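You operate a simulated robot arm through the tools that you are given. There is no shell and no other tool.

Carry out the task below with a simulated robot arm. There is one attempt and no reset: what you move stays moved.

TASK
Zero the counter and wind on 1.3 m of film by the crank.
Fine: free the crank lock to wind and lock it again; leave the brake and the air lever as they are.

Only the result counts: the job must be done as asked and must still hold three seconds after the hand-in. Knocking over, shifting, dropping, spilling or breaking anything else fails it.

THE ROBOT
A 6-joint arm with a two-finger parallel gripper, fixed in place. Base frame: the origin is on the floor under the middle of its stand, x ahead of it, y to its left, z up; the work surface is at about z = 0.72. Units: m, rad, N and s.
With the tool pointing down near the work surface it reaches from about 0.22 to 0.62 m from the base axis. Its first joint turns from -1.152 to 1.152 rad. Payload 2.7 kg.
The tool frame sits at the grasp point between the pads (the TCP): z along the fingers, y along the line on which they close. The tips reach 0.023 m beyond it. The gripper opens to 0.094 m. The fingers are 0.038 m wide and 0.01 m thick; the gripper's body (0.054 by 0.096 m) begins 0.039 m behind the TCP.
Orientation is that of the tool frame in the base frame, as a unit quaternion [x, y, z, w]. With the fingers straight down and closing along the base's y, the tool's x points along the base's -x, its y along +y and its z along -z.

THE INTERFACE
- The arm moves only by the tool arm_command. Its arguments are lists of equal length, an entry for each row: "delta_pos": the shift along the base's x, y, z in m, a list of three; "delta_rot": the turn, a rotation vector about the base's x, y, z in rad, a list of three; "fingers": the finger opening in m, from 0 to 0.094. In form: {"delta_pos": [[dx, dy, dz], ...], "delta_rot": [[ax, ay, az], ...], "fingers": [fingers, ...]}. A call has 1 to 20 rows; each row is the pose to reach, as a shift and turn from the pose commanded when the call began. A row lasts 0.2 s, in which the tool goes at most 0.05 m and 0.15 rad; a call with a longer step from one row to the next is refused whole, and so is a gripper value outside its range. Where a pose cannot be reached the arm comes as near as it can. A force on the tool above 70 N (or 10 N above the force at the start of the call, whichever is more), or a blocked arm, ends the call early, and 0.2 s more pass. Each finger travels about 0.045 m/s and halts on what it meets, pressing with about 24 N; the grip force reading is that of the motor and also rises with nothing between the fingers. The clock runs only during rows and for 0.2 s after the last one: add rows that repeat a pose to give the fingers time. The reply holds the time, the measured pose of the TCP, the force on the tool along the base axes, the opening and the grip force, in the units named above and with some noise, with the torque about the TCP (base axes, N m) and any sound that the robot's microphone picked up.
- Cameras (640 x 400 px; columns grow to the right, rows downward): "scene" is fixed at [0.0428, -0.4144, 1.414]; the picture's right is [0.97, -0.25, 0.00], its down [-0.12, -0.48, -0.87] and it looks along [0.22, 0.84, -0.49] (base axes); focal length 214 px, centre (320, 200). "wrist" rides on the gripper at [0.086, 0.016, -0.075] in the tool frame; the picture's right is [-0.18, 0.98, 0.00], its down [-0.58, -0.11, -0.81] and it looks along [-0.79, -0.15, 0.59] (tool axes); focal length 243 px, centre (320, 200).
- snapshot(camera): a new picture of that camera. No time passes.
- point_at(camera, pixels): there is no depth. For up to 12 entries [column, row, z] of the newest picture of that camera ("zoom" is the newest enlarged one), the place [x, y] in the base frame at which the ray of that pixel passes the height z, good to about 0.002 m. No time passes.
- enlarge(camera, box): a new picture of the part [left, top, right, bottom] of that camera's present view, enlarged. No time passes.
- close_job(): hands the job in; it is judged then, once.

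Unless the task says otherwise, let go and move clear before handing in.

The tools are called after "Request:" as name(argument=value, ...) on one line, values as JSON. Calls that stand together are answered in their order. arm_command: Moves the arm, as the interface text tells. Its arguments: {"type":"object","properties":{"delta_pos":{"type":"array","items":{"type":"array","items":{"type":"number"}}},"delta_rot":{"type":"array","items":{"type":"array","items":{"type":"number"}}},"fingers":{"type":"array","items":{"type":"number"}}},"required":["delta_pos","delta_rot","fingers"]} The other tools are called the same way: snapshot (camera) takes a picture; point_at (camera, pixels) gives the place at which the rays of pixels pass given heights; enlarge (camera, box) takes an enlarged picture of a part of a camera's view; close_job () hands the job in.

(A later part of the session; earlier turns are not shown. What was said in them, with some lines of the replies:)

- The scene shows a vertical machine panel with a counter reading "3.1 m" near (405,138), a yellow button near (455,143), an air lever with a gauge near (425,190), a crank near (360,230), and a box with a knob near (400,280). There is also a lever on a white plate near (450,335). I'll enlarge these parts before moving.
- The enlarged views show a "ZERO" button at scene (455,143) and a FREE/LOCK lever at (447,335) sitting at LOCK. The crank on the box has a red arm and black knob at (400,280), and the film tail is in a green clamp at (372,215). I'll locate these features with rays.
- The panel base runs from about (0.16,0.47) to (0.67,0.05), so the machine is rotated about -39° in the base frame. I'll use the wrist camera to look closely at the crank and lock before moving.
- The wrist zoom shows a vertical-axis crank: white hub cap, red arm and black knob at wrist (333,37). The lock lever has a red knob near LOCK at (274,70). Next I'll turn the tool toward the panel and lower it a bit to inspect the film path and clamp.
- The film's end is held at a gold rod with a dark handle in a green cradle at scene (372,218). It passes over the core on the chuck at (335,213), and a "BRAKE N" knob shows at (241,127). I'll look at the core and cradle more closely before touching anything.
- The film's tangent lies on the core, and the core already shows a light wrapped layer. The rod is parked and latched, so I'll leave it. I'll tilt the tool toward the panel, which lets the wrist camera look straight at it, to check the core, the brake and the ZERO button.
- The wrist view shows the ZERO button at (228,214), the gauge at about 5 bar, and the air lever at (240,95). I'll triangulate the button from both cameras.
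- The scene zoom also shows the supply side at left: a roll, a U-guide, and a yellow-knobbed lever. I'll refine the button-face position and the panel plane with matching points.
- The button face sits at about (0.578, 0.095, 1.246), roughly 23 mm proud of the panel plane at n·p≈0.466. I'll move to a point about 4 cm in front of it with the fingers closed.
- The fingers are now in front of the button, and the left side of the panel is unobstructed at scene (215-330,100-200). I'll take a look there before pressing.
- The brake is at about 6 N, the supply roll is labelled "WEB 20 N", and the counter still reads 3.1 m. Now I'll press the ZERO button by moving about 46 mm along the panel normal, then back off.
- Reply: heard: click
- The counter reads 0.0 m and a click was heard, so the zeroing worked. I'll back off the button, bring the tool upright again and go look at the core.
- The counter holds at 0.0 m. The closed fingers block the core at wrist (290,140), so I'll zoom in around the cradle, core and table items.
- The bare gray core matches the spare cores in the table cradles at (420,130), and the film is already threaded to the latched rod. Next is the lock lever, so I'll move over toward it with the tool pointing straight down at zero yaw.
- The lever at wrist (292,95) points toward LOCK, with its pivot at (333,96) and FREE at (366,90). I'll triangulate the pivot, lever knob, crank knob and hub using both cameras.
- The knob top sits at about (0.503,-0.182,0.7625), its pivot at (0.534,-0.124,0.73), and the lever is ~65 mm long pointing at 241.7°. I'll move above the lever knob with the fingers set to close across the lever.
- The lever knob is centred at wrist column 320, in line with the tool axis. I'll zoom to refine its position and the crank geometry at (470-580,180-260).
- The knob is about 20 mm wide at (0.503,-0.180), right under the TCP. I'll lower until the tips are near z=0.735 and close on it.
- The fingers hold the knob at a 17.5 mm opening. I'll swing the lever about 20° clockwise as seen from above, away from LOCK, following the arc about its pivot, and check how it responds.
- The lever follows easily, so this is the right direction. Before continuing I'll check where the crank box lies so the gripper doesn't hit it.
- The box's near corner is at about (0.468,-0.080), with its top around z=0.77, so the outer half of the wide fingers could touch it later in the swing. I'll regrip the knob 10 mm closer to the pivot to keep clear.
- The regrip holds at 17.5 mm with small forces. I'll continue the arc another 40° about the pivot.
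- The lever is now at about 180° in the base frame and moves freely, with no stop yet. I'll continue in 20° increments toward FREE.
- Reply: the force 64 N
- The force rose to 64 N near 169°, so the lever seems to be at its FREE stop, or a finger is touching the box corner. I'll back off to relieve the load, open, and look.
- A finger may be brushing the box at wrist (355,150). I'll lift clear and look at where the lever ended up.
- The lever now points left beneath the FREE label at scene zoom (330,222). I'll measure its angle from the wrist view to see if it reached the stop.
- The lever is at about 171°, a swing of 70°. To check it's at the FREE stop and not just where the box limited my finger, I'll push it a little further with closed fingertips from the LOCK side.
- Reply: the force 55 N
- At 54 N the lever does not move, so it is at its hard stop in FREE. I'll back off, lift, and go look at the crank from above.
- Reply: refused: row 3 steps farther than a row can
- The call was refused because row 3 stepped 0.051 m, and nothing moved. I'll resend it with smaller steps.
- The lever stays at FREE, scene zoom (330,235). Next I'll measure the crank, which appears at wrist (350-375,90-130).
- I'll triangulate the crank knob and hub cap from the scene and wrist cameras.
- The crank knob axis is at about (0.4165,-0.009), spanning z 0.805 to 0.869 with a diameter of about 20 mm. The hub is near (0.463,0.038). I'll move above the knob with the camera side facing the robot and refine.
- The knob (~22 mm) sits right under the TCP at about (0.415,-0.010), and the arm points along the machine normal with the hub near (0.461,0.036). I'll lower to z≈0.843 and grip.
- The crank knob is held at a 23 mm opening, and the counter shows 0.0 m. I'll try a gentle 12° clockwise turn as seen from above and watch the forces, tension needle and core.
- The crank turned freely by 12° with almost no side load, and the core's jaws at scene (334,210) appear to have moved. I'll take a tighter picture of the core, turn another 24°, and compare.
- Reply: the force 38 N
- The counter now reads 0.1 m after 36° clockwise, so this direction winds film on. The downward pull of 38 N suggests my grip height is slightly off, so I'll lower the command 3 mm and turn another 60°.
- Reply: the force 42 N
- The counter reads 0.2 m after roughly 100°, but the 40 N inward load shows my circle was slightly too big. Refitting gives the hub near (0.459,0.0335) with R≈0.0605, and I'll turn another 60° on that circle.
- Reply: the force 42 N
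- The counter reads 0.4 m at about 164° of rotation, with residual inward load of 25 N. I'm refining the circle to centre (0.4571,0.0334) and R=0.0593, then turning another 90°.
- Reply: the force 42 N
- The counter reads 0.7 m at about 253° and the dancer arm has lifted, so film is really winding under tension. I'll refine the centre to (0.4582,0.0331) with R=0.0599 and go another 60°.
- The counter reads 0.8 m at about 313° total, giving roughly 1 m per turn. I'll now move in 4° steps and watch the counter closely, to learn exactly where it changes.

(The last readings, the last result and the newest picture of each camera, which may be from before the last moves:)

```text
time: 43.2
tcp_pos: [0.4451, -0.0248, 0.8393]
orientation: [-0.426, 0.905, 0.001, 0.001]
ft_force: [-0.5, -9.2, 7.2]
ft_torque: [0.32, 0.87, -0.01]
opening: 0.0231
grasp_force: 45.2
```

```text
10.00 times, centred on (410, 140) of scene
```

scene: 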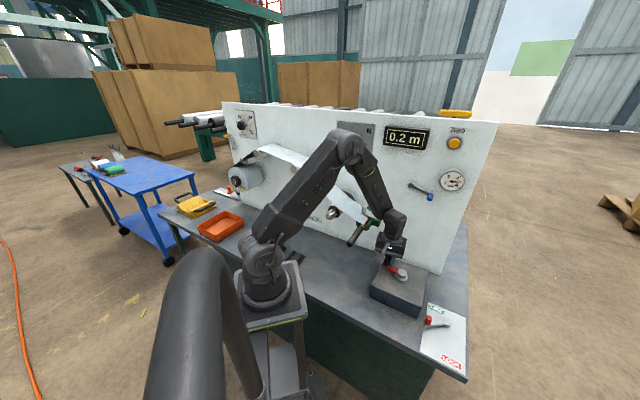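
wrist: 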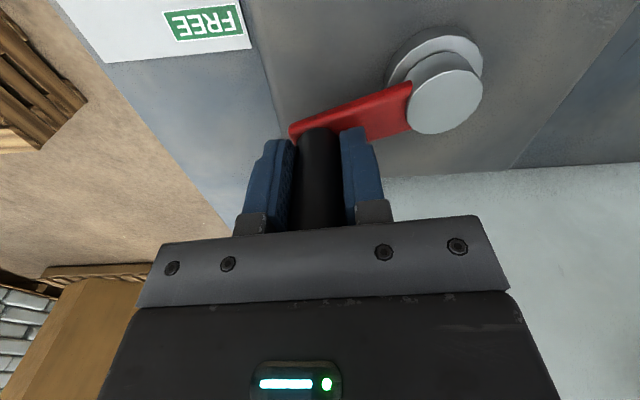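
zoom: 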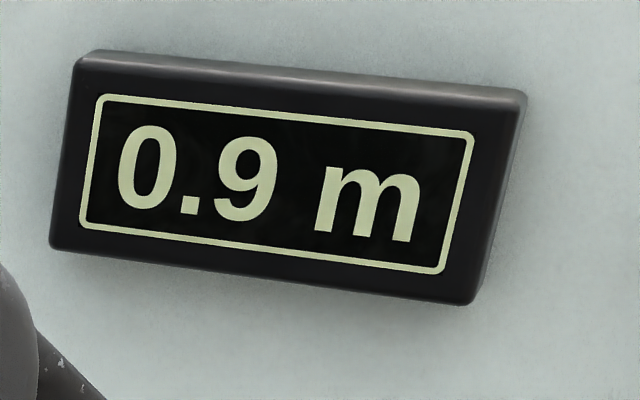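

The counter changed from 0.8 to 0.9 at about 323° total. I'll turn on by another 84°, to about 413°, which is still well short of 1.3 m, and then go finely again.

Request:
arm_command(delta_pos=[[-0.006, 0.0021, 0], [-0.0118, 0.0044, 0], [-0.0173, 0.0074, 0], [-0.0225, 0.0109, 0], [-0.0274, 0.0149, 0], [-0.0317, 0.0194, 0], [-0.0356, 0.0243, 0], [-0.0389, 0.0297, 0], [-0.0416, 0.0353, 0], [-0.0438, 0.0412, 0], [-0.0453, 0.0473, 0], [-0.0462, 0.0535, 0], [-0.0464, 0.0597, 0], [-0.046, 0.066, 0]], delta_rot=[[0, 0, 0], [0, 0, 0], [0, 0, 0], [0, 0, 0], [0, 0, 0], [0, 0, 0], [0, 0, 0], [0, 0, 0], [0, 0, 0], [0, 0, 0], [0, 0, 0], [0, 0, 0], [0, 0, 0], [0, 0, 0]], fingers=[0.015, 0.015, 0.015, 0.015, 0.015, 0.015, 0.015, 0.015, 0.015, 0.015, 0.015, 0.015, 0.015, 0.015])

Request:
enlarge(camera="scene", box=[380, 120, 440, 160])

Request:
snapshot(camera="scene")

```text
time: 46.2
tcp_pos: [0.398, 0.0423, 0.8392]
orientation: [-0.425, 0.905, 0.0, 0.0]
ft_force: [-3.6, -0.1, 0.9]
ft_torque: [1.05, -0.07, 0.01]
opening: 0.023
grasp_force: 44.7
```

```text
10.00 times, centred on (410, 140) of scene
```

zoom: 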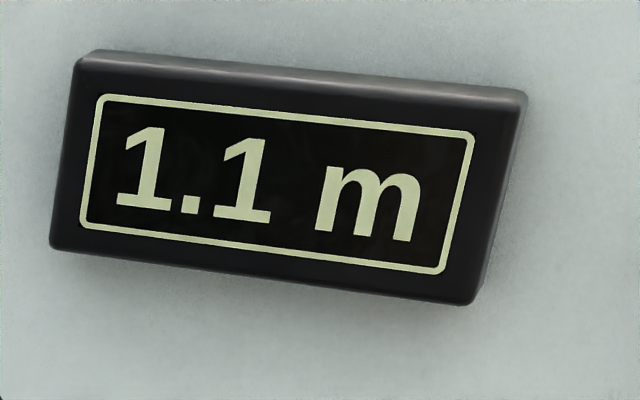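

```text
taken
```

scene: 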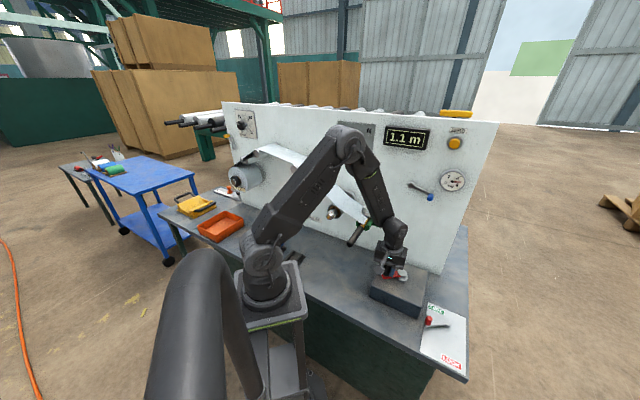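

The counter reads 1.1 m at about 413° with almost no radial load. I'll now locate the change to 1.2 using small steps.

Request:
arm_command(delta_pos=[[0.0011, 0.0062, 0], [0.0029, 0.0122, 0], [0.0029, 0.0122, 0]], delta_rot=[[0, 0, 0], [0, 0, 0], [0, 0, 0]], fingers=[0.015, 0.015, 0.015])

Request:
enlarge(camera="scene", box=[380, 120, 440, 160])

Request:
arm_command(delta_pos=[[0.0011, 0.0029, 0], [0.0011, 0.0029, 0]], delta_rot=[[0, 0, 0], [0, 0, 0]], fingers=[0.015, 0.015])

Request:
enlarge(camera="scene", box=[380, 120, 440, 160])

Request:
arm_command(delta_pos=[[0.0012, 0.0029, 0], [0.0012, 0.0029, 0]], delta_rot=[[0, 0, 0], [0, 0, 0]], fingers=[0.015, 0.015])

Request:
enlarge(camera="scene", box=[380, 120, 440, 160])

Request:
arm_command(delta_pos=[[0.0014, 0.0028, 0], [0.0014, 0.0028, 0]], delta_rot=[[0, 0, 0], [0, 0, 0]], fingers=[0.015, 0.015])

Request:
enlarge(camera="scene", box=[380, 120, 440, 160])

```text
time: 47.0
tcp_pos: [0.4013, 0.0533, 0.8401]
orientation: [-0.425, 0.905, 0.0, 0.0]
ft_force: [-0.8, -1.7, -5.5]
ft_torque: [0.52, 0.62, -0.01]
opening: 0.0231
grasp_force: 45.4
```

```text
10.00 times, centred on (410, 140) of scene
```

zoom: 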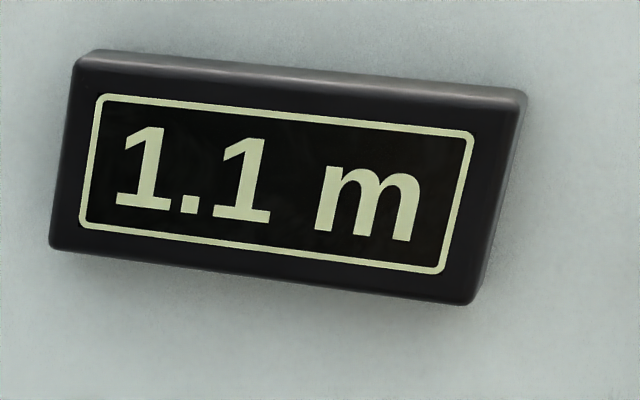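

```text
time: 47.6
tcp_pos: [0.4013, 0.0547, 0.8394]
orientation: [-0.425, 0.905, 0.001, 0.0]
ft_force: [-3.0, 1.4, -2.3]
ft_torque: [0.55, 0.57, 0.01]
opening: 0.0231
grasp_force: 45.2
```

```text
10.00 times, centred on (410, 140) of scene
```

zoom: 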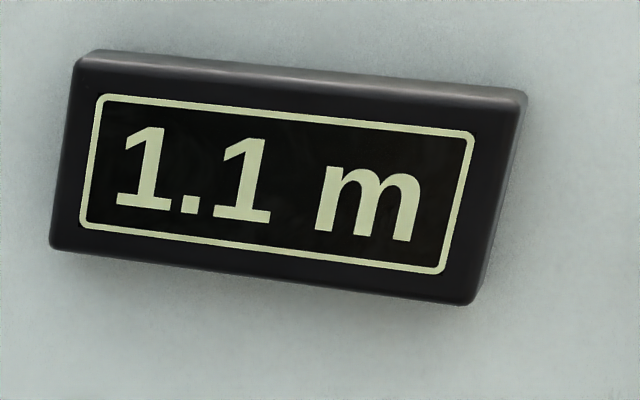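

```text
time: 48.2
tcp_pos: [0.4021, 0.0585, 0.8403]
orientation: [-0.425, 0.905, 0.0, 0.0]
ft_force: [-3.9, 0.2, 1.5]
ft_torque: [0.42, 0.69, 0.01]
opening: 0.0231
grasp_force: 44.5
```

```text
10.00 times, centred on (410, 140) of scene
```

zoom: 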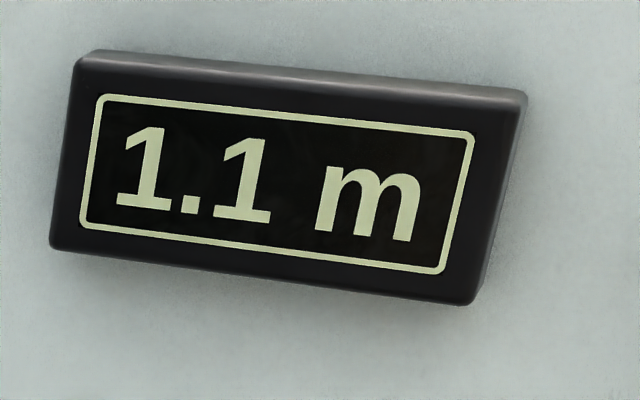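

```text
time: 48.8
tcp_pos: [0.4047, 0.0619, 0.8399]
orientation: [-0.425, 0.905, 0.001, 0.0]
ft_force: [-9.9, 4.7, 8.5]
ft_torque: [0.68, 0.52, -0.02]
opening: 0.0229
grasp_force: 45.8
```

```text
10.00 times, centred on (410, 140) of scene
```

zoom: 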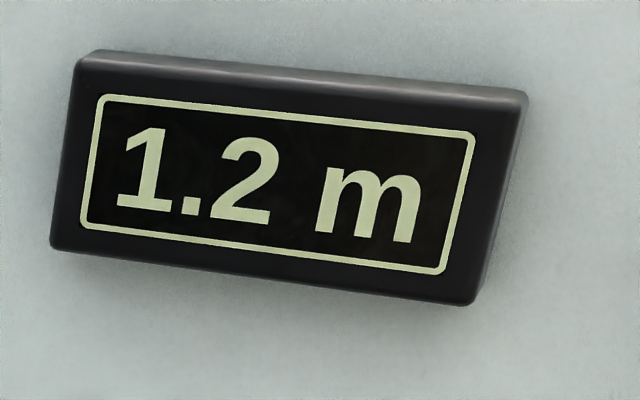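

The change to 1.2 occurred at about 432°, so about 36.5° per 0.1 m. Next I'll go to about 460° and check the counter both right away and after an idle wait, to see if the display lags.

Request:
arm_command(delta_pos=[[0.003, 0.0056, 0], [0.0068, 0.0106, 0], [0.0111, 0.0152, 0], [0.015, 0.0187, 0], [0.0175, 0.0206, 0]], delta_rot=[[0, 0, 0], [0, 0, 0], [0, 0, 0], [0, 0, 0], [0, 0, 0]], fingers=[0.015, 0.015, 0.015, 0.015, 0.015])

Request:
enlarge(camera="scene", box=[380, 120, 440, 160])

Request:
arm_command(delta_pos=[[0, 0, 0], [0, 0, 0], [0, 0, 0]], delta_rot=[[0, 0, 0], [0, 0, 0], [0, 0, 0]], fingers=[0.015, 0.015, 0.015])

Request:
enlarge(camera="scene", box=[380, 120, 440, 160])

Request:
enlarge(camera="scene", box=[300, 100, 400, 240])

```text
time: 50.0
tcp_pos: [0.4231, 0.0826, 0.8397]
orientation: [-0.425, 0.905, 0.0, 0.001]
ft_force: [-2.4, 1.9, 1.5]
ft_torque: [0.8, 0.47, 0.0]
opening: 0.0229
grasp_force: 45.6
```

```text
10.00 times, centred on (410, 140) of scene
```

zoom: 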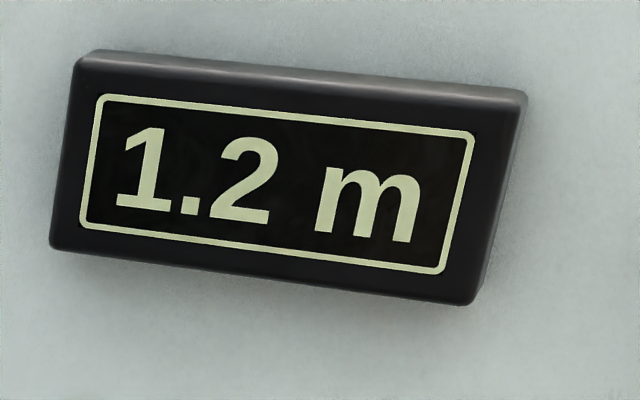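

```text
time: 50.8
tcp_pos: [0.4233, 0.0817, 0.8391]
orientation: [-0.424, 0.905, 0.0, 0.0]
ft_force: [0.9, 1.3, -1.7]
ft_torque: [0.77, 0.5, 0.01]
opening: 0.023
grasp_force: 45.4
```

```text
10.00 times, centred on (410, 140) of scene
```

zoom: 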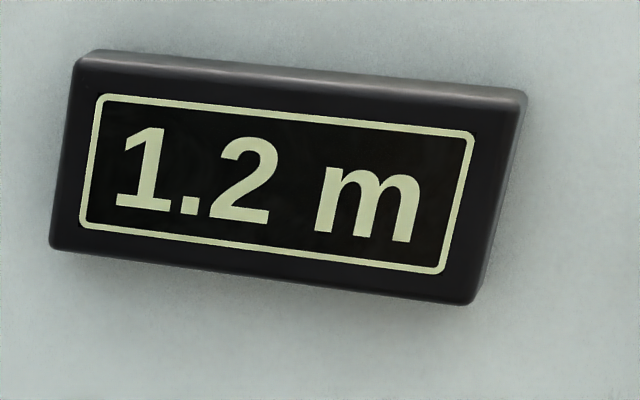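

```text
2.86 times, centred on (350, 170) of scene
```

zoom: 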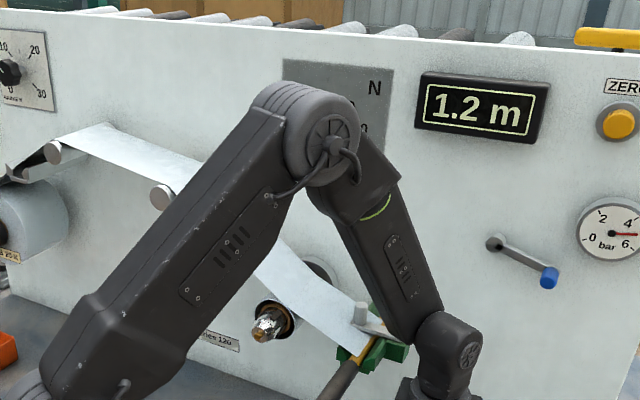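

The display stays at 1.2 at 460° with no drift while idle, and the forces are near zero. I'll continue in 4° steps, checking right away and after waiting at each.

Request:
arm_command(delta_pos=[[0.0035, 0.0024, 0]], delta_rot=[[0, 0, 0]], fingers=[0.015])

Request:
enlarge(camera="scene", box=[380, 120, 440, 160])

Request:
arm_command(delta_pos=[[0, 0, 0], [0, 0, 0], [0, 0, 0]], delta_rot=[[0, 0, 0], [0, 0, 0], [0, 0, 0]], fingers=[0.015, 0.015, 0.015])

Request:
enlarge(camera="scene", box=[380, 120, 440, 160])

Request:
arm_command(delta_pos=[[0.0036, 0.0021, 0]], delta_rot=[[0, 0, 0]], fingers=[0.015])

Request:
enlarge(camera="scene", box=[380, 120, 440, 160])

Request:
arm_command(delta_pos=[[0, 0, 0], [0, 0, 0], [0, 0, 0]], delta_rot=[[0, 0, 0], [0, 0, 0], [0, 0, 0]], fingers=[0.015, 0.015, 0.015])

Request:
enlarge(camera="scene", box=[380, 120, 440, 160])

```text
time: 51.2
tcp_pos: [0.4258, 0.0844, 0.8392]
orientation: [-0.425, 0.905, 0.0, 0.0]
ft_force: [-1.1, -0.9, -0.8]
ft_torque: [0.97, 0.25, -0.02]
opening: 0.0232
grasp_force: 45.0
```

```text
10.00 times, centred on (410, 140) of scene
```

zoom: 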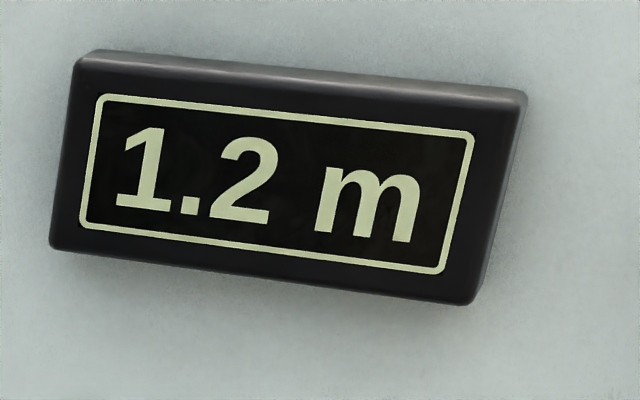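

```text
time: 52.0
tcp_pos: [0.4251, 0.0832, 0.8401]
orientation: [-0.425, 0.905, 0.0, 0.001]
ft_force: [-0.5, 0.1, -0.7]
ft_torque: [0.48, 0.67, -0.02]
opening: 0.0232
grasp_force: 44.5
```

```text
10.00 times, centred on (410, 140) of scene
```

zoom: 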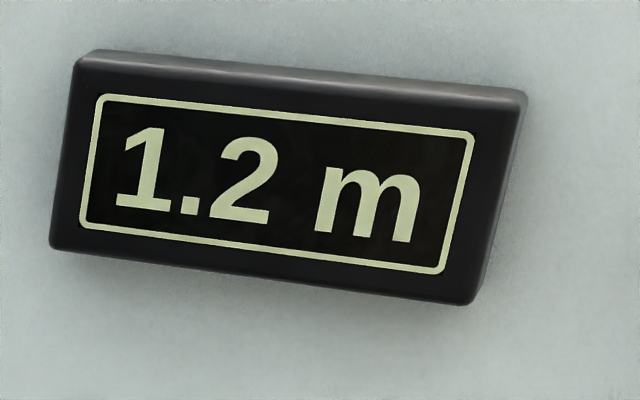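

```text
time: 52.4
tcp_pos: [0.4285, 0.0862, 0.8407]
orientation: [-0.425, 0.905, 0.0, 0.002]
ft_force: [-0.9, 0.1, 6.2]
ft_torque: [0.31, 0.97, 0.02]
opening: 0.0232
grasp_force: 45.3
```

```text
10.00 times, centred on (410, 140) of scene
```

zoom: 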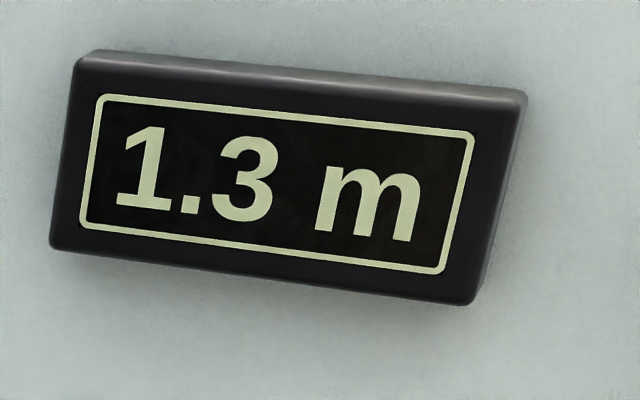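

```text
time: 53.2
tcp_pos: [0.4293, 0.0868, 0.8392]
orientation: [-0.425, 0.905, 0.0, 0.002]
ft_force: [-1.2, -1.0, 9.0]
ft_torque: [0.51, 0.82, -0.01]
opening: 0.0232
grasp_force: 44.6
```

```text
10.00 times, centred on (410, 140) of scene
```

zoom: 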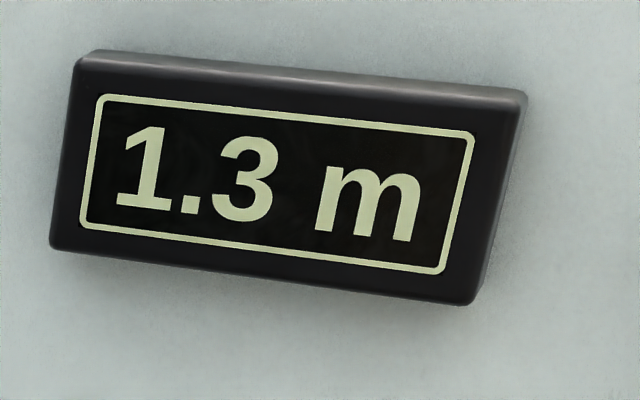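

The counter changed to 1.3 at about 466° and held while idle, so there's no lag. All the readings fit about 1.005 m per turn with the last digit cut off. I'll add about 5° to sit safely inside 1.3, then check before releasing.

Request:
arm_command(delta_pos=[[0.0024, 0.0011, 0], [0.0048, 0.0022, 0], [0.0048, 0.0022, 0], [0.0048, 0.0022, 0]], delta_rot=[[0, 0, 0], [0, 0, 0], [0, 0, 0], [0, 0, 0]], fingers=[0.015, 0.015, 0.015, 0.015])

Request:
enlarge(camera="scene", box=[380, 120, 440, 160])

Request:
snapshot(camera="wrist")

```text
time: 54.2
tcp_pos: [0.4351, 0.0897, 0.8386]
orientation: [-0.426, 0.905, 0.0, 0.002]
ft_force: [-0.8, 0.5, 22.5]
ft_torque: [0.53, 0.83, -0.01]
opening: 0.0231
grasp_force: 45.1
```

```text
10.00 times, centred on (410, 140) of scene
```

zoom: 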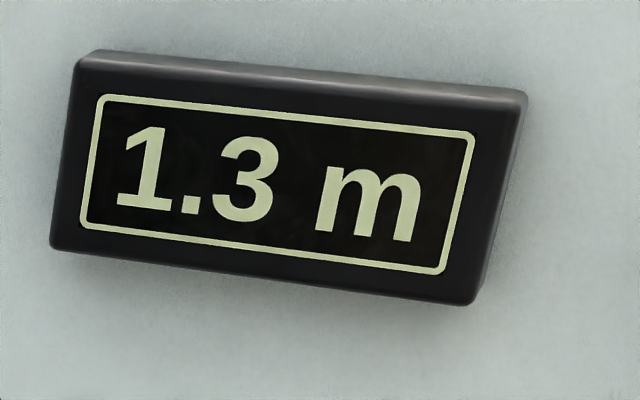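

```text
taken
```

wrist: 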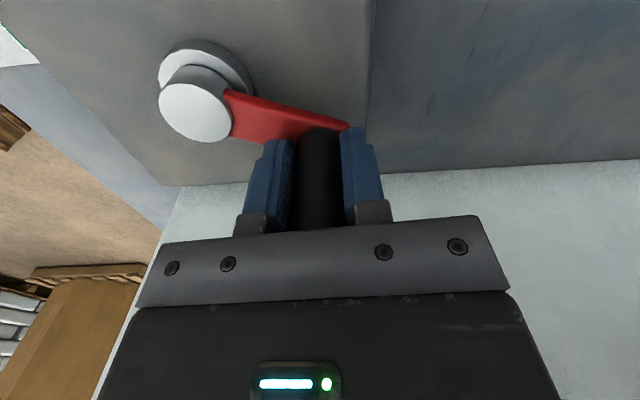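

It holds at 1.3 m with negligible side load. I'll open the fingers slowly in place and check that the crank doesn't run back.

Request:
arm_command(delta_pos=[[0, 0, 0], [0, 0, 0], [0, 0, 0], [0, 0, 0], [0, 0, 0]], delta_rot=[[0, 0, 0], [0, 0, 0], [0, 0, 0], [0, 0, 0], [0, 0, 0]], fingers=[0.026, 0.03, 0.036, 0.044, 0.05])

Request:
enlarge(camera="scene", box=[380, 120, 440, 160])

Request:
snapshot(camera="wrist")

```text
time: 55.4
tcp_pos: [0.4336, 0.0884, 0.8395]
orientation: [-0.425, 0.905, 0.0, 0.0]
ft_force: [0.2, 0.4, 0.2]
ft_torque: [0.01, -0.01, -0.01]
opening: 0.0501
grasp_force: 0.2
```

```text
10.00 times, centred on (410, 140) of scene
```

zoom: 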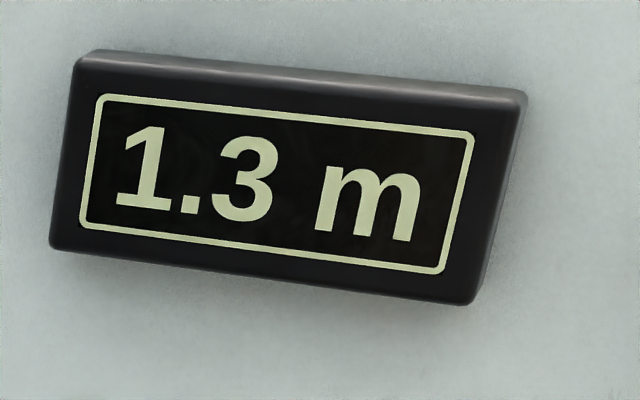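

```text
taken
```

wrist: 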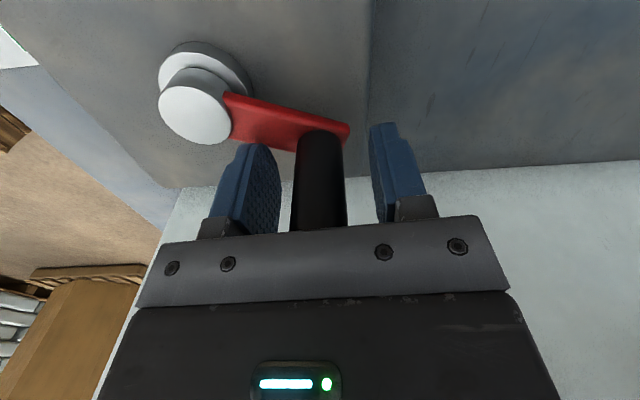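

The crank stayed put and the counter holds 1.3 m with the fingers open. I'll lift straight up and go over to the lock lever, lining up so one finger fits between the lever knob and the box.

Request:
arm_command(delta_pos=[[0, 0, 0.04], [0, 0, 0.08], [0, 0, 0.11], [0.006, -0.032, 0.11], [0.012, -0.064, 0.11], [0.018, -0.096, 0.11], [0.025, -0.128, 0.11], [0.031, -0.16, 0.1], [0.037, -0.193, 0.09], [0.0431, -0.2247, 0.07], [0.0431, -0.2247, 0.05]], delta_rot=[[0, 0, 0], [0, 0, 0], [0, 0, 0], [0, 0, -0.148], [0, 0, -0.296], [0, 0, -0.444], [0, 0, -0.592], [0, 0, -0.74], [0, 0, -0.888], [0, 0, -1.035], [0, 0, -1.035]], fingers=[0.05, 0.05, 0.05, 0.06, 0.07, 0.07, 0.07, 0.07, 0.07, 0.07, 0.07])

Request:
snapshot(camera="wrist")

Request:
snapshot(camera="scene")

Request:
enlarge(camera="scene", box=[360, 230, 490, 385])

```text
time: 57.8
tcp_pos: [0.4769, -0.1355, 0.8906]
orientation: [0.079, 0.997, 0.0, 0.001]
ft_force: [-0.3, 0.4, 0.7]
ft_torque: [-0.02, -0.02, 0.02]
opening: 0.0699
grasp_force: 0.1
```

```text
taken
```

wrist: 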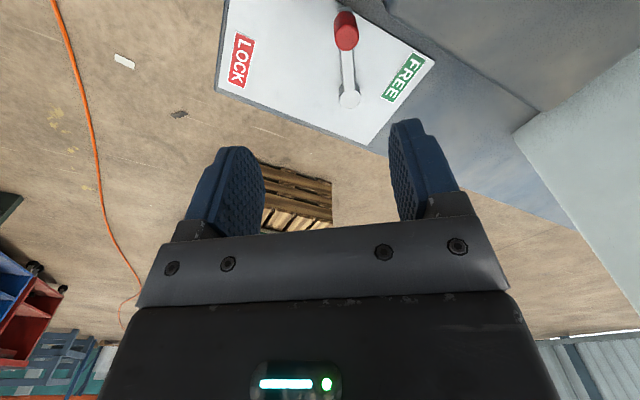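

```text
taken
```

scene: 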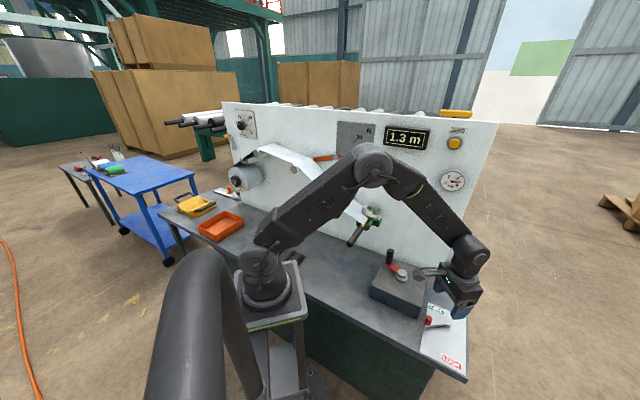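

```text
2.58 times, centred on (425, 308) of scene
```

zoom: 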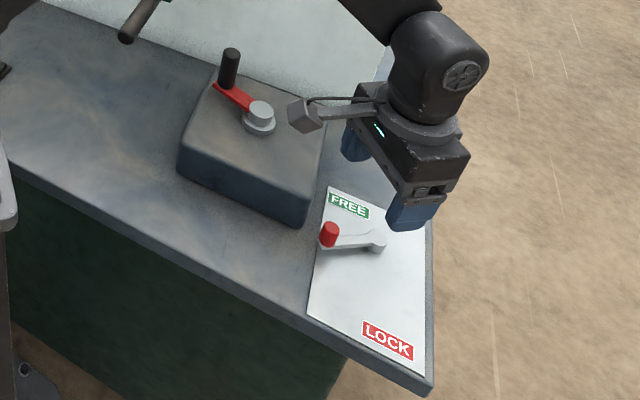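

The counter still shows 1.3 m and the lever is at FREE at wrist (347,30). I'll verify the lever knob and box edge positions relative to my finger before descending.

Request:
enlarge(camera="wrist", box=[300, 0, 460, 120])

Request:
point_at(camera="wrist", pixels=[[347, 38, 0.7625], [347, 42, 0.7625], [349, 98, 0.735], [385, 10, 0.77], [385, 10, 0.722], [420, 45, 0.77]])

```text
3.33 times, centred on (380, 60) of wrist
```

zoom: 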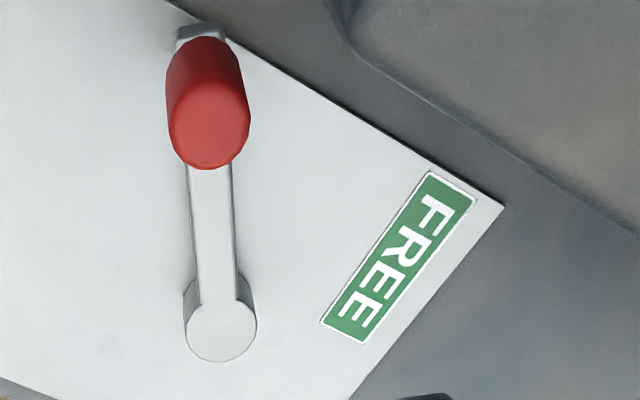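

```text
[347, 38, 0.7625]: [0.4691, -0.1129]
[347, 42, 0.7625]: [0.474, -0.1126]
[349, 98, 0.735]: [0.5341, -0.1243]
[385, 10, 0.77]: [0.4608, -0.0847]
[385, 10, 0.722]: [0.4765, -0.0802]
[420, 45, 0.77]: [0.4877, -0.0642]
```

The knob is at (0.4685,-0.113) and the box corner near (0.478,-0.079), leaving about 10 mm on either side of my finger. I'll descend with the fingers open 70 mm.

Request:
arm_command(delta_pos=[[0, 0, -0.04], [0, 0, -0.08], [0, 0, -0.11], [0, 0, -0.1325], [0, 0, -0.1325]], delta_rot=[[0, 0, 0], [0, 0, 0], [0, 0, 0], [0, 0, 0], [0, 0, 0]], fingers=[0.07, 0.07, 0.07, 0.07, 0.07])

Request:
snapshot(camera="wrist")

```text
time: 59.0
tcp_pos: [0.4763, -0.1343, 0.7569]
orientation: [0.079, 0.997, 0.0, 0.001]
ft_force: [0.1, -0.1, 1.2]
ft_torque: [0.0, -0.01, 0.0]
opening: 0.0701
grasp_force: 0.0
```

```text
taken
```

wrist: 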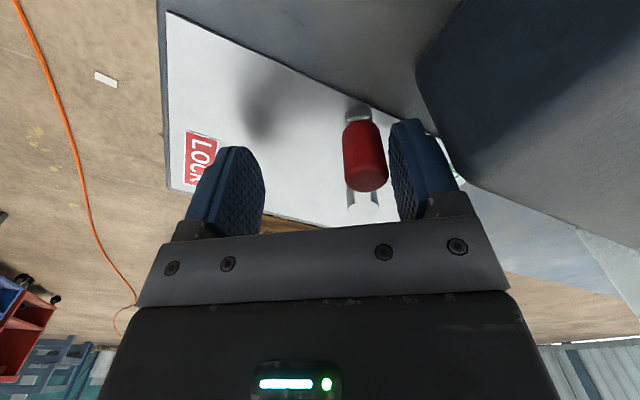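

The right finger is now between the knob and the box, touching neither. I'll close the fingers, which nudges the lever off FREE and centres the knob in the grip.

Request:
arm_command(delta_pos=[[0, 0, 0], [0, 0, 0], [0, 0, 0], [0, 0, 0], [0, 0, 0]], delta_rot=[[0, 0, 0.1], [0, 0, 0.2], [0, 0, 0.3], [0, 0, 0.349], [0, 0, 0.349]], fingers=[0.055, 0.04, 0.025, 0.012, 0.012])

Request:
snapshot(camera="wrist")

Request:
enlarge(camera="scene", box=[380, 120, 440, 160])

```text
time: 60.2
tcp_pos: [0.4778, -0.1364, 0.7576]
orientation: [-0.096, 0.995, -0.001, 0.001]
ft_force: [-0.7, -2.5, 2.8]
ft_torque: [0.45, 0.07, -0.09]
opening: 0.0177
grasp_force: 45.1
```

```text
taken
```

wrist: 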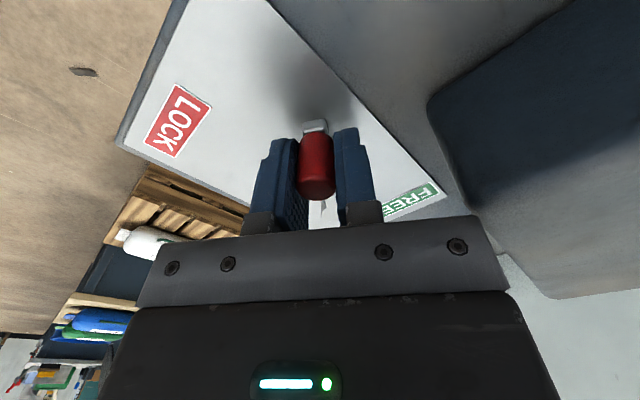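

```text
10.00 times, centred on (410, 140) of scene
```

zoom: 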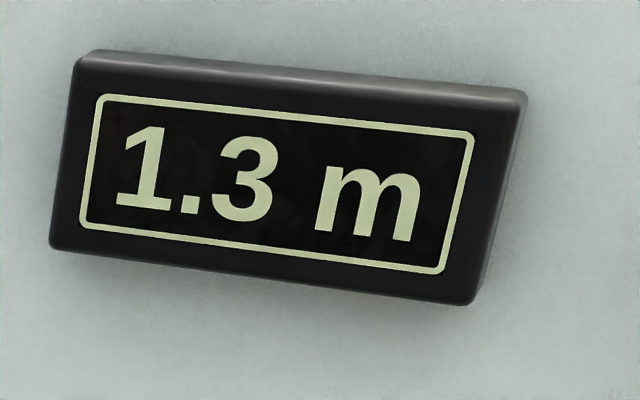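

The knob is gripped at about 194° and the counter is unchanged at 1.3 m. I'll swing the lever back along the arc to LOCK at about 241°.

Request:
arm_command(delta_pos=[[0.0018, -0.0061, 0], [0.0042, -0.0117, 0], [0.0071, -0.017, 0], [0.0106, -0.022, 0], [0.0146, -0.0266, 0], [0.0191, -0.0308, 0], [0.024, -0.0344, 0], [0.0283, -0.0371, 0], [0.0283, -0.0371, 0]], delta_rot=[[0, 0, 0.11], [0, 0, 0.215], [0, 0, 0.32], [0, 0, 0.424], [0, 0, 0.529], [0, 0, 0.634], [0, 0, 0.739], [0, 0, 0.826], [0, 0, 0.826]], fingers=[0.012, 0.012, 0.012, 0.012, 0.012, 0.012, 0.012, 0.012, 0.012])

Request:
snapshot(camera="wrist")

Request:
enlarge(camera="scene", box=[360, 230, 490, 385])

Request:
enlarge(camera="scene", box=[380, 120, 440, 160])

```text
time: 62.2
tcp_pos: [0.5044, -0.1736, 0.7576]
orientation: [-0.488, 0.873, -0.001, 0.001]
ft_force: [-11.0, -16.8, 10.9]
ft_torque: [-0.56, 0.89, 0.06]
opening: 0.0175
grasp_force: 45.1
```

```text
taken
```

wrist: 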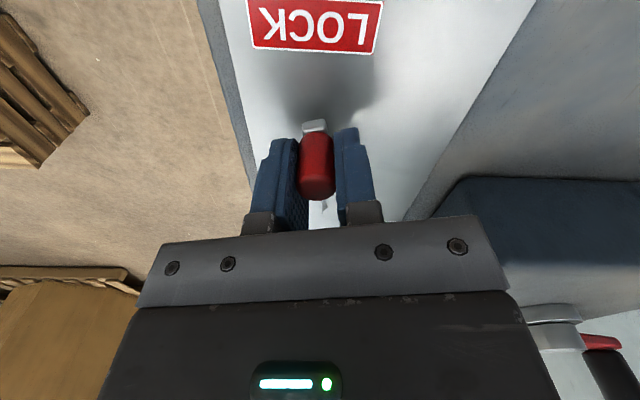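

```text
2.58 times, centred on (425, 308) of scene
```

zoom: 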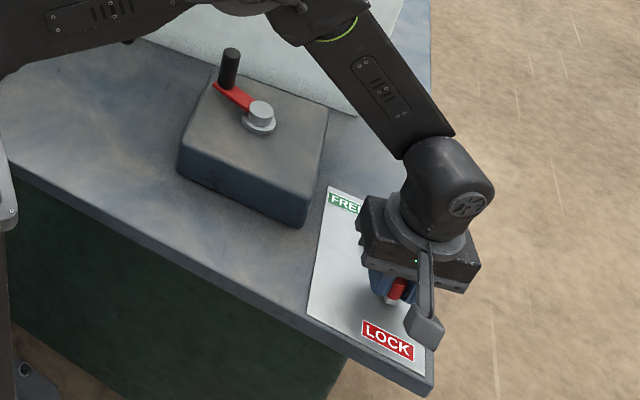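

```text
10.00 times, centred on (410, 140) of scene
```

zoom: 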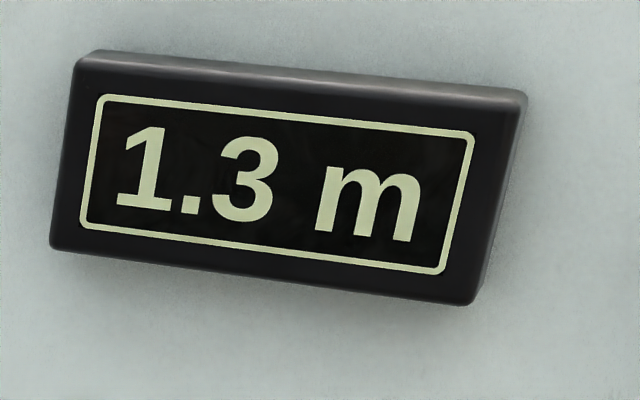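

The lever is at 241° with no tangential resistance yet. I'll push about 5° further to seat it firmly against the LOCK stop.

Request:
arm_command(delta_pos=[[0.0022, -0.0023, 0], [0.005, -0.0036, 0], [0.005, -0.0036, 0]], delta_rot=[[0, 0, 0.052], [0, 0, 0.105], [0, 0, 0.105]], fingers=[0.012, 0.012, 0.012])

Request:
snapshot(camera="wrist")

```text
time: 63.0
tcp_pos: [0.506, -0.1743, 0.7569]
orientation: [-0.533, 0.846, 0.006, -0.004]
ft_force: [-42.8, 15.0, 36.5]
ft_torque: [0.3, -0.78, -0.42]
opening: 0.0177
grasp_force: 44.7
```

```text
taken
```

wrist: 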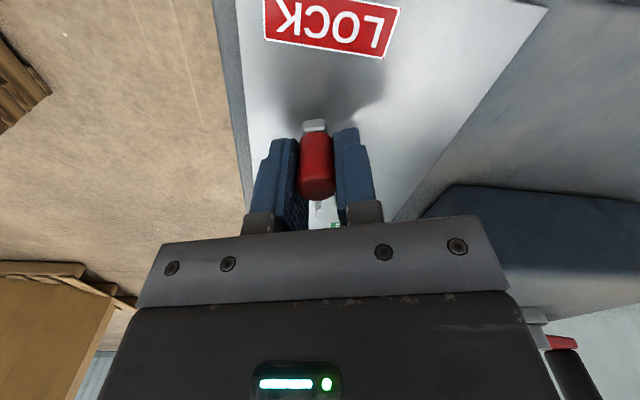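

The 45 N tangential resistance shows the lever is at the LOCK stop. I'll ease off to the stop position, open, and lift straight up.

Request:
arm_command(delta_pos=[[-0.0038, 0.0019, 0], [-0.0038, 0.0019, 0], [-0.0038, 0.0019, 0], [-0.0038, 0.0019, 0], [-0.0038, 0.0019, 0], [-0.0038, 0.0019, 0.04], [-0.0038, 0.0019, 0.08], [-0.0038, 0.0019, 0.12]], delta_rot=[[0, 0, -0.09], [0, 0, -0.09], [0, 0, -0.09], [0, 0, -0.09], [0, 0, -0.09], [0, 0, -0.09], [0, 0, -0.09], [0, 0, -0.09]], fingers=[0.012, 0.018, 0.03, 0.045, 0.045, 0.045, 0.045, 0.045])

Request:
snapshot(camera="wrist")

Request:
snapshot(camera="scene")

Request:
enlarge(camera="scene", box=[360, 230, 490, 385])

Request:
enlarge(camera="scene", box=[310, 100, 480, 240])

```text
time: 64.8
tcp_pos: [0.5047, -0.1751, 0.8772]
orientation: [-0.494, 0.869, 0.0, 0.0]
ft_force: [-0.7, 0.3, -0.2]
ft_torque: [0.0, -0.02, -0.02]
opening: 0.0451
grasp_force: 0.1
```

```text
taken
```

wrist: 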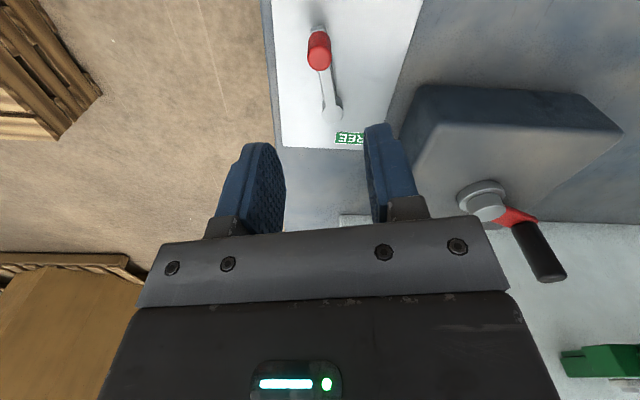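

```text
taken
```

scene: 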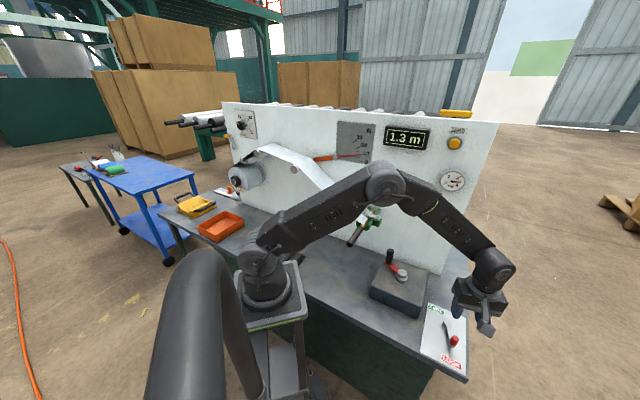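

```text
2.58 times, centred on (425, 308) of scene
```

zoom: 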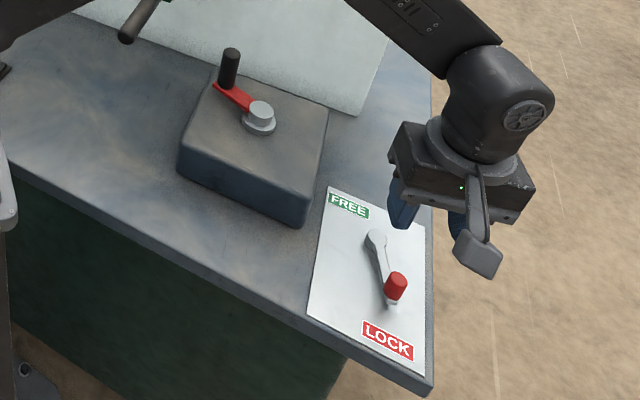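

```text
2.86 times, centred on (395, 170) of scene
```

zoom: 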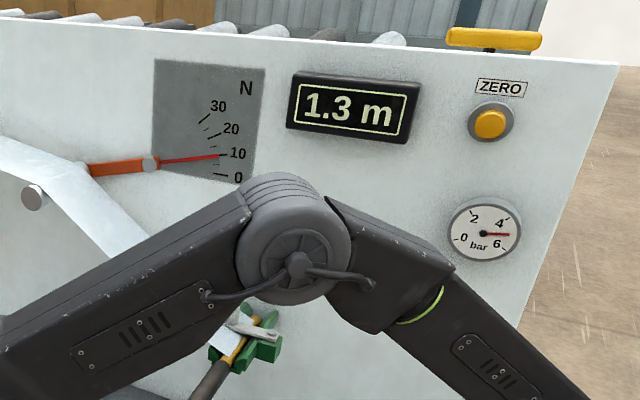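

The lever is back at LOCK, the counter reads 1.3 m, and the tension needle sits near 9 N. I'll measure the lever angle against its original position, then move the arm clear.

Request:
enlarge(camera="wrist", box=[270, 10, 390, 150])

Request:
point_at(camera="wrist", pixels=[[319, 58, 0.7625], [319, 62, 0.7625], [333, 113, 0.735]])

Request:
arm_command(delta_pos=[[-0.02, 0.01, 0.04], [-0.04, 0.02, 0.08], [-0.06, 0.03, 0.12], [-0.085, 0.045, 0.155], [-0.11, 0.06, 0.19], [-0.135, 0.075, 0.225], [-0.16, 0.09, 0.26], [-0.18, 0.1, 0.3], [-0.2, 0.11, 0.34]], delta_rot=[[0, 0, -0.12], [0, 0, -0.24], [0, 0, -0.36], [0, 0, -0.48], [0, 0, -0.6], [0, 0, -0.72], [0, 0, -0.84], [0, 0, -0.96], [0, 0, -1.03]], fingers=[0.06, 0.08, 0.09, 0.09, 0.09, 0.09, 0.09, 0.09, 0.09])

Request:
snapshot(camera="scene")

Request:
enlarge(camera="scene", box=[310, 100, 480, 240])

Request:
enlarge(camera="scene", box=[360, 230, 490, 385])

```text
2.86 times, centred on (330, 80) of wrist
```

zoom: 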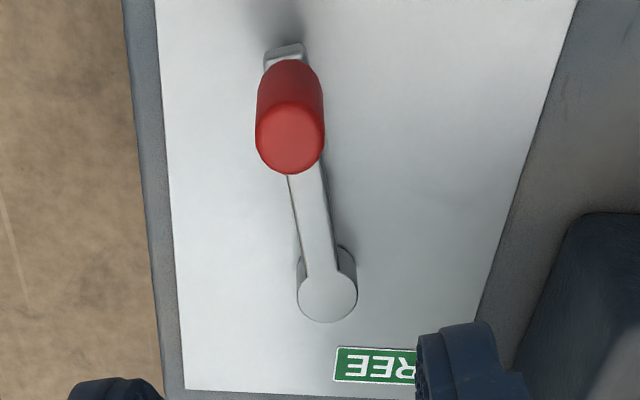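

```text
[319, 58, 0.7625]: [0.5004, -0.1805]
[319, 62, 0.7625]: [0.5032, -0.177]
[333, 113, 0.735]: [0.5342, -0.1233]
```

```text
time: 66.8
tcp_pos: [0.306, -0.0615, 1.2178]
orientation: [0.0, 1.0, 0.0, 0.0]
ft_force: [-0.4, -0.8, 0.2]
ft_torque: [0.0, -0.03, 0.01]
opening: 0.0901
grasp_force: 0.1
```

```text
taken
```

scene: 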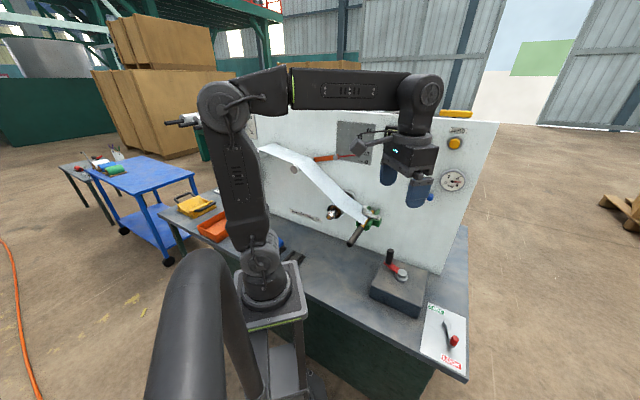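

```text
2.86 times, centred on (395, 170) of scene
```

zoom: 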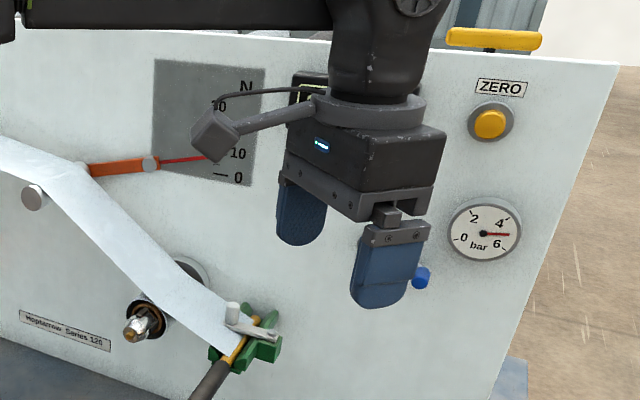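

```text
2.58 times, centred on (425, 308) of scene
```

zoom: 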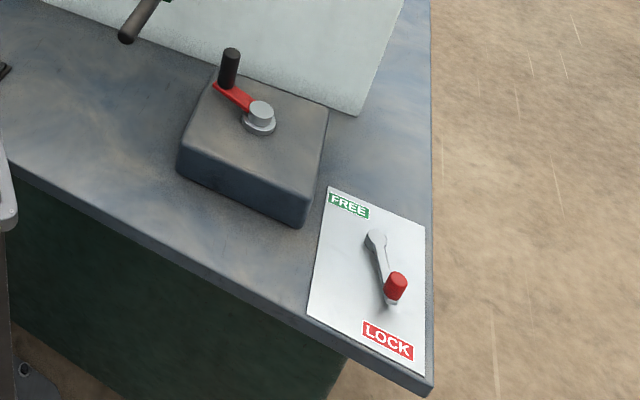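

The lever matches its original LOCK position, allowing for the 2.5° of tool yaw difference. The arm is clear of everything but hides the counter, so I'll shift it aside and do a final check of counter, core and film.

Request:
arm_command(delta_pos=[[-0.01, -0.03, 0.03], [-0.02, -0.06, 0.06], [-0.02, -0.09, 0.09], [-0.02, -0.12, 0.12], [-0.02, -0.12, 0.12], [-0.02, -0.12, 0.12], [-0.02, -0.12, 0.12], [-0.02, -0.12, 0.12], [-0.02, -0.12, 0.12]], delta_rot=[[0, 0, 0], [0, 0, 0], [0, 0, 0], [0, 0, 0], [0, 0, 0], [0, 0, 0], [0, 0, 0], [0, 0, 0], [0, 0, 0]], fingers=[0.09, 0.09, 0.09, 0.09, 0.09, 0.09, 0.09, 0.09, 0.09])

Request:
snapshot(camera="scene")

Request:
enlarge(camera="scene", box=[310, 100, 480, 240])

Request:
enlarge(camera="scene", box=[318, 185, 388, 235])

Request:
enlarge(camera="scene", box=[215, 100, 315, 210])

```text
time: 68.8
tcp_pos: [0.2854, -0.1852, 1.3369]
orientation: [-0.002, 1.0, -0.001, 0.001]
ft_force: [-0.8, 1.4, 0.1]
ft_torque: [0.0, 0.01, 0.01]
opening: 0.09
grasp_force: 0.0
```

```text
taken
```

scene: 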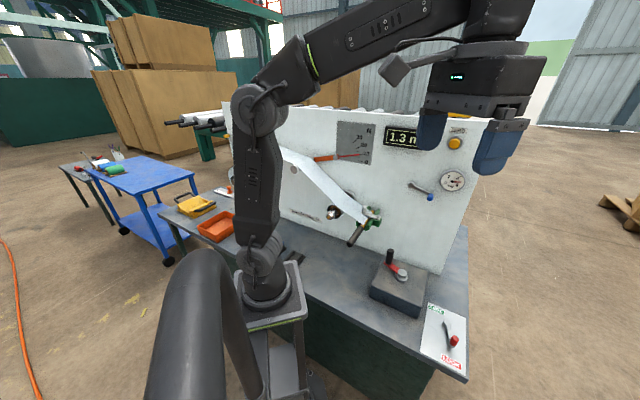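

```text
2.86 times, centred on (395, 170) of scene
```

zoom: 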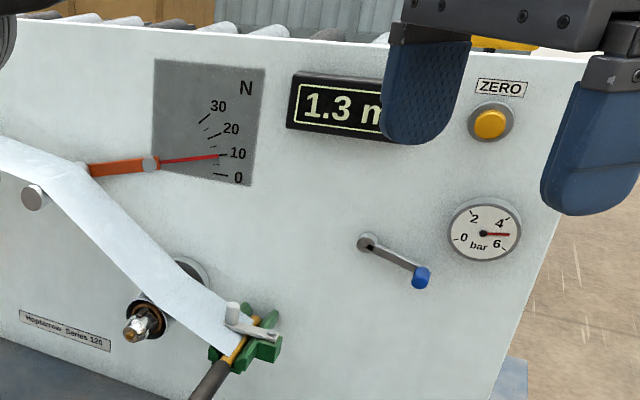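

```text
8.00 times, centred on (353, 210) of scene
```

zoom: 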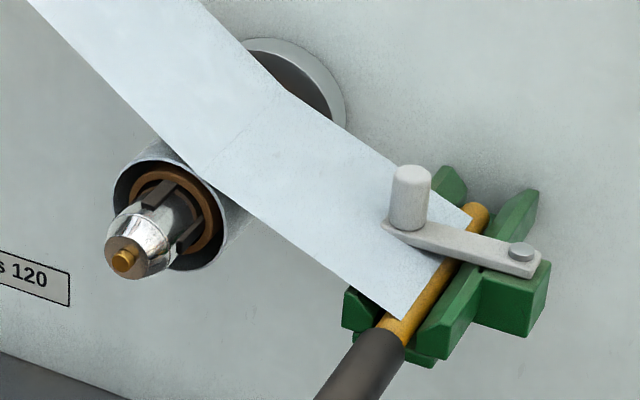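

```text
3.64 times, centred on (265, 155) of scene
```

zoom: 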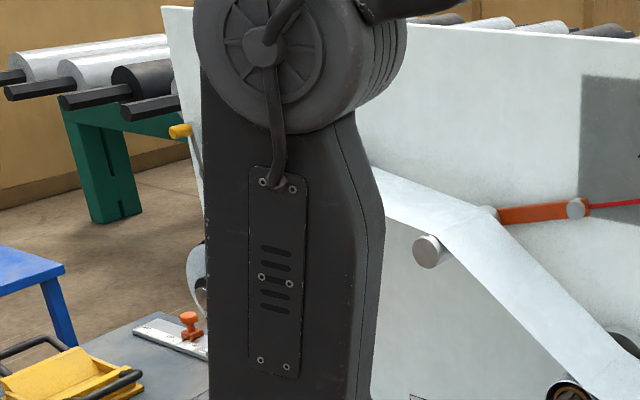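

The checks all agree: the counter is steady at 1.3 m with tension holding near 9 N. The roll on the core at scene (335,212) has visibly grown, the lever is at LOCK, and the air lever and 5 bar gauge look the same as at the start. I never touched the brake. The arm is open and clear, so I'm handing in.

Request:
close_job()

```text
The job is handed in.
```

I zeroed the counter, wound on film until it read 1.3 m, locked the crank again and handed the job in. I don't have the judge's result.

- **Counter:** pressing ZERO gave 0.0 m. After about 1.3 clockwise turns of the crank it read 1.3 m, and it stayed there after I let go and locked.
- **Exact length:** the counter only shows tenths, so the true length isn't certain. I stopped a little past the change from 1.2 to 1.3; I estimate 1.27 m if the counter rounds, or about 1.32 m if it drops the last digit.
- **Film:** it really wound on. The roll on the core grew visibly, and the tension needle held near 9 N against the 20 N marked on the supply roll.
- **Crank lock:** the lever is firmly at its LOCK stop, at the same angle as at the start.
- **Brake and air lever:** I touched neither, and the air gauge still read about 5 bar.
- **Contact:** while freeing the lock, a finger may have brushed the corner of the crank box. I saw nothing out of place afterwards.
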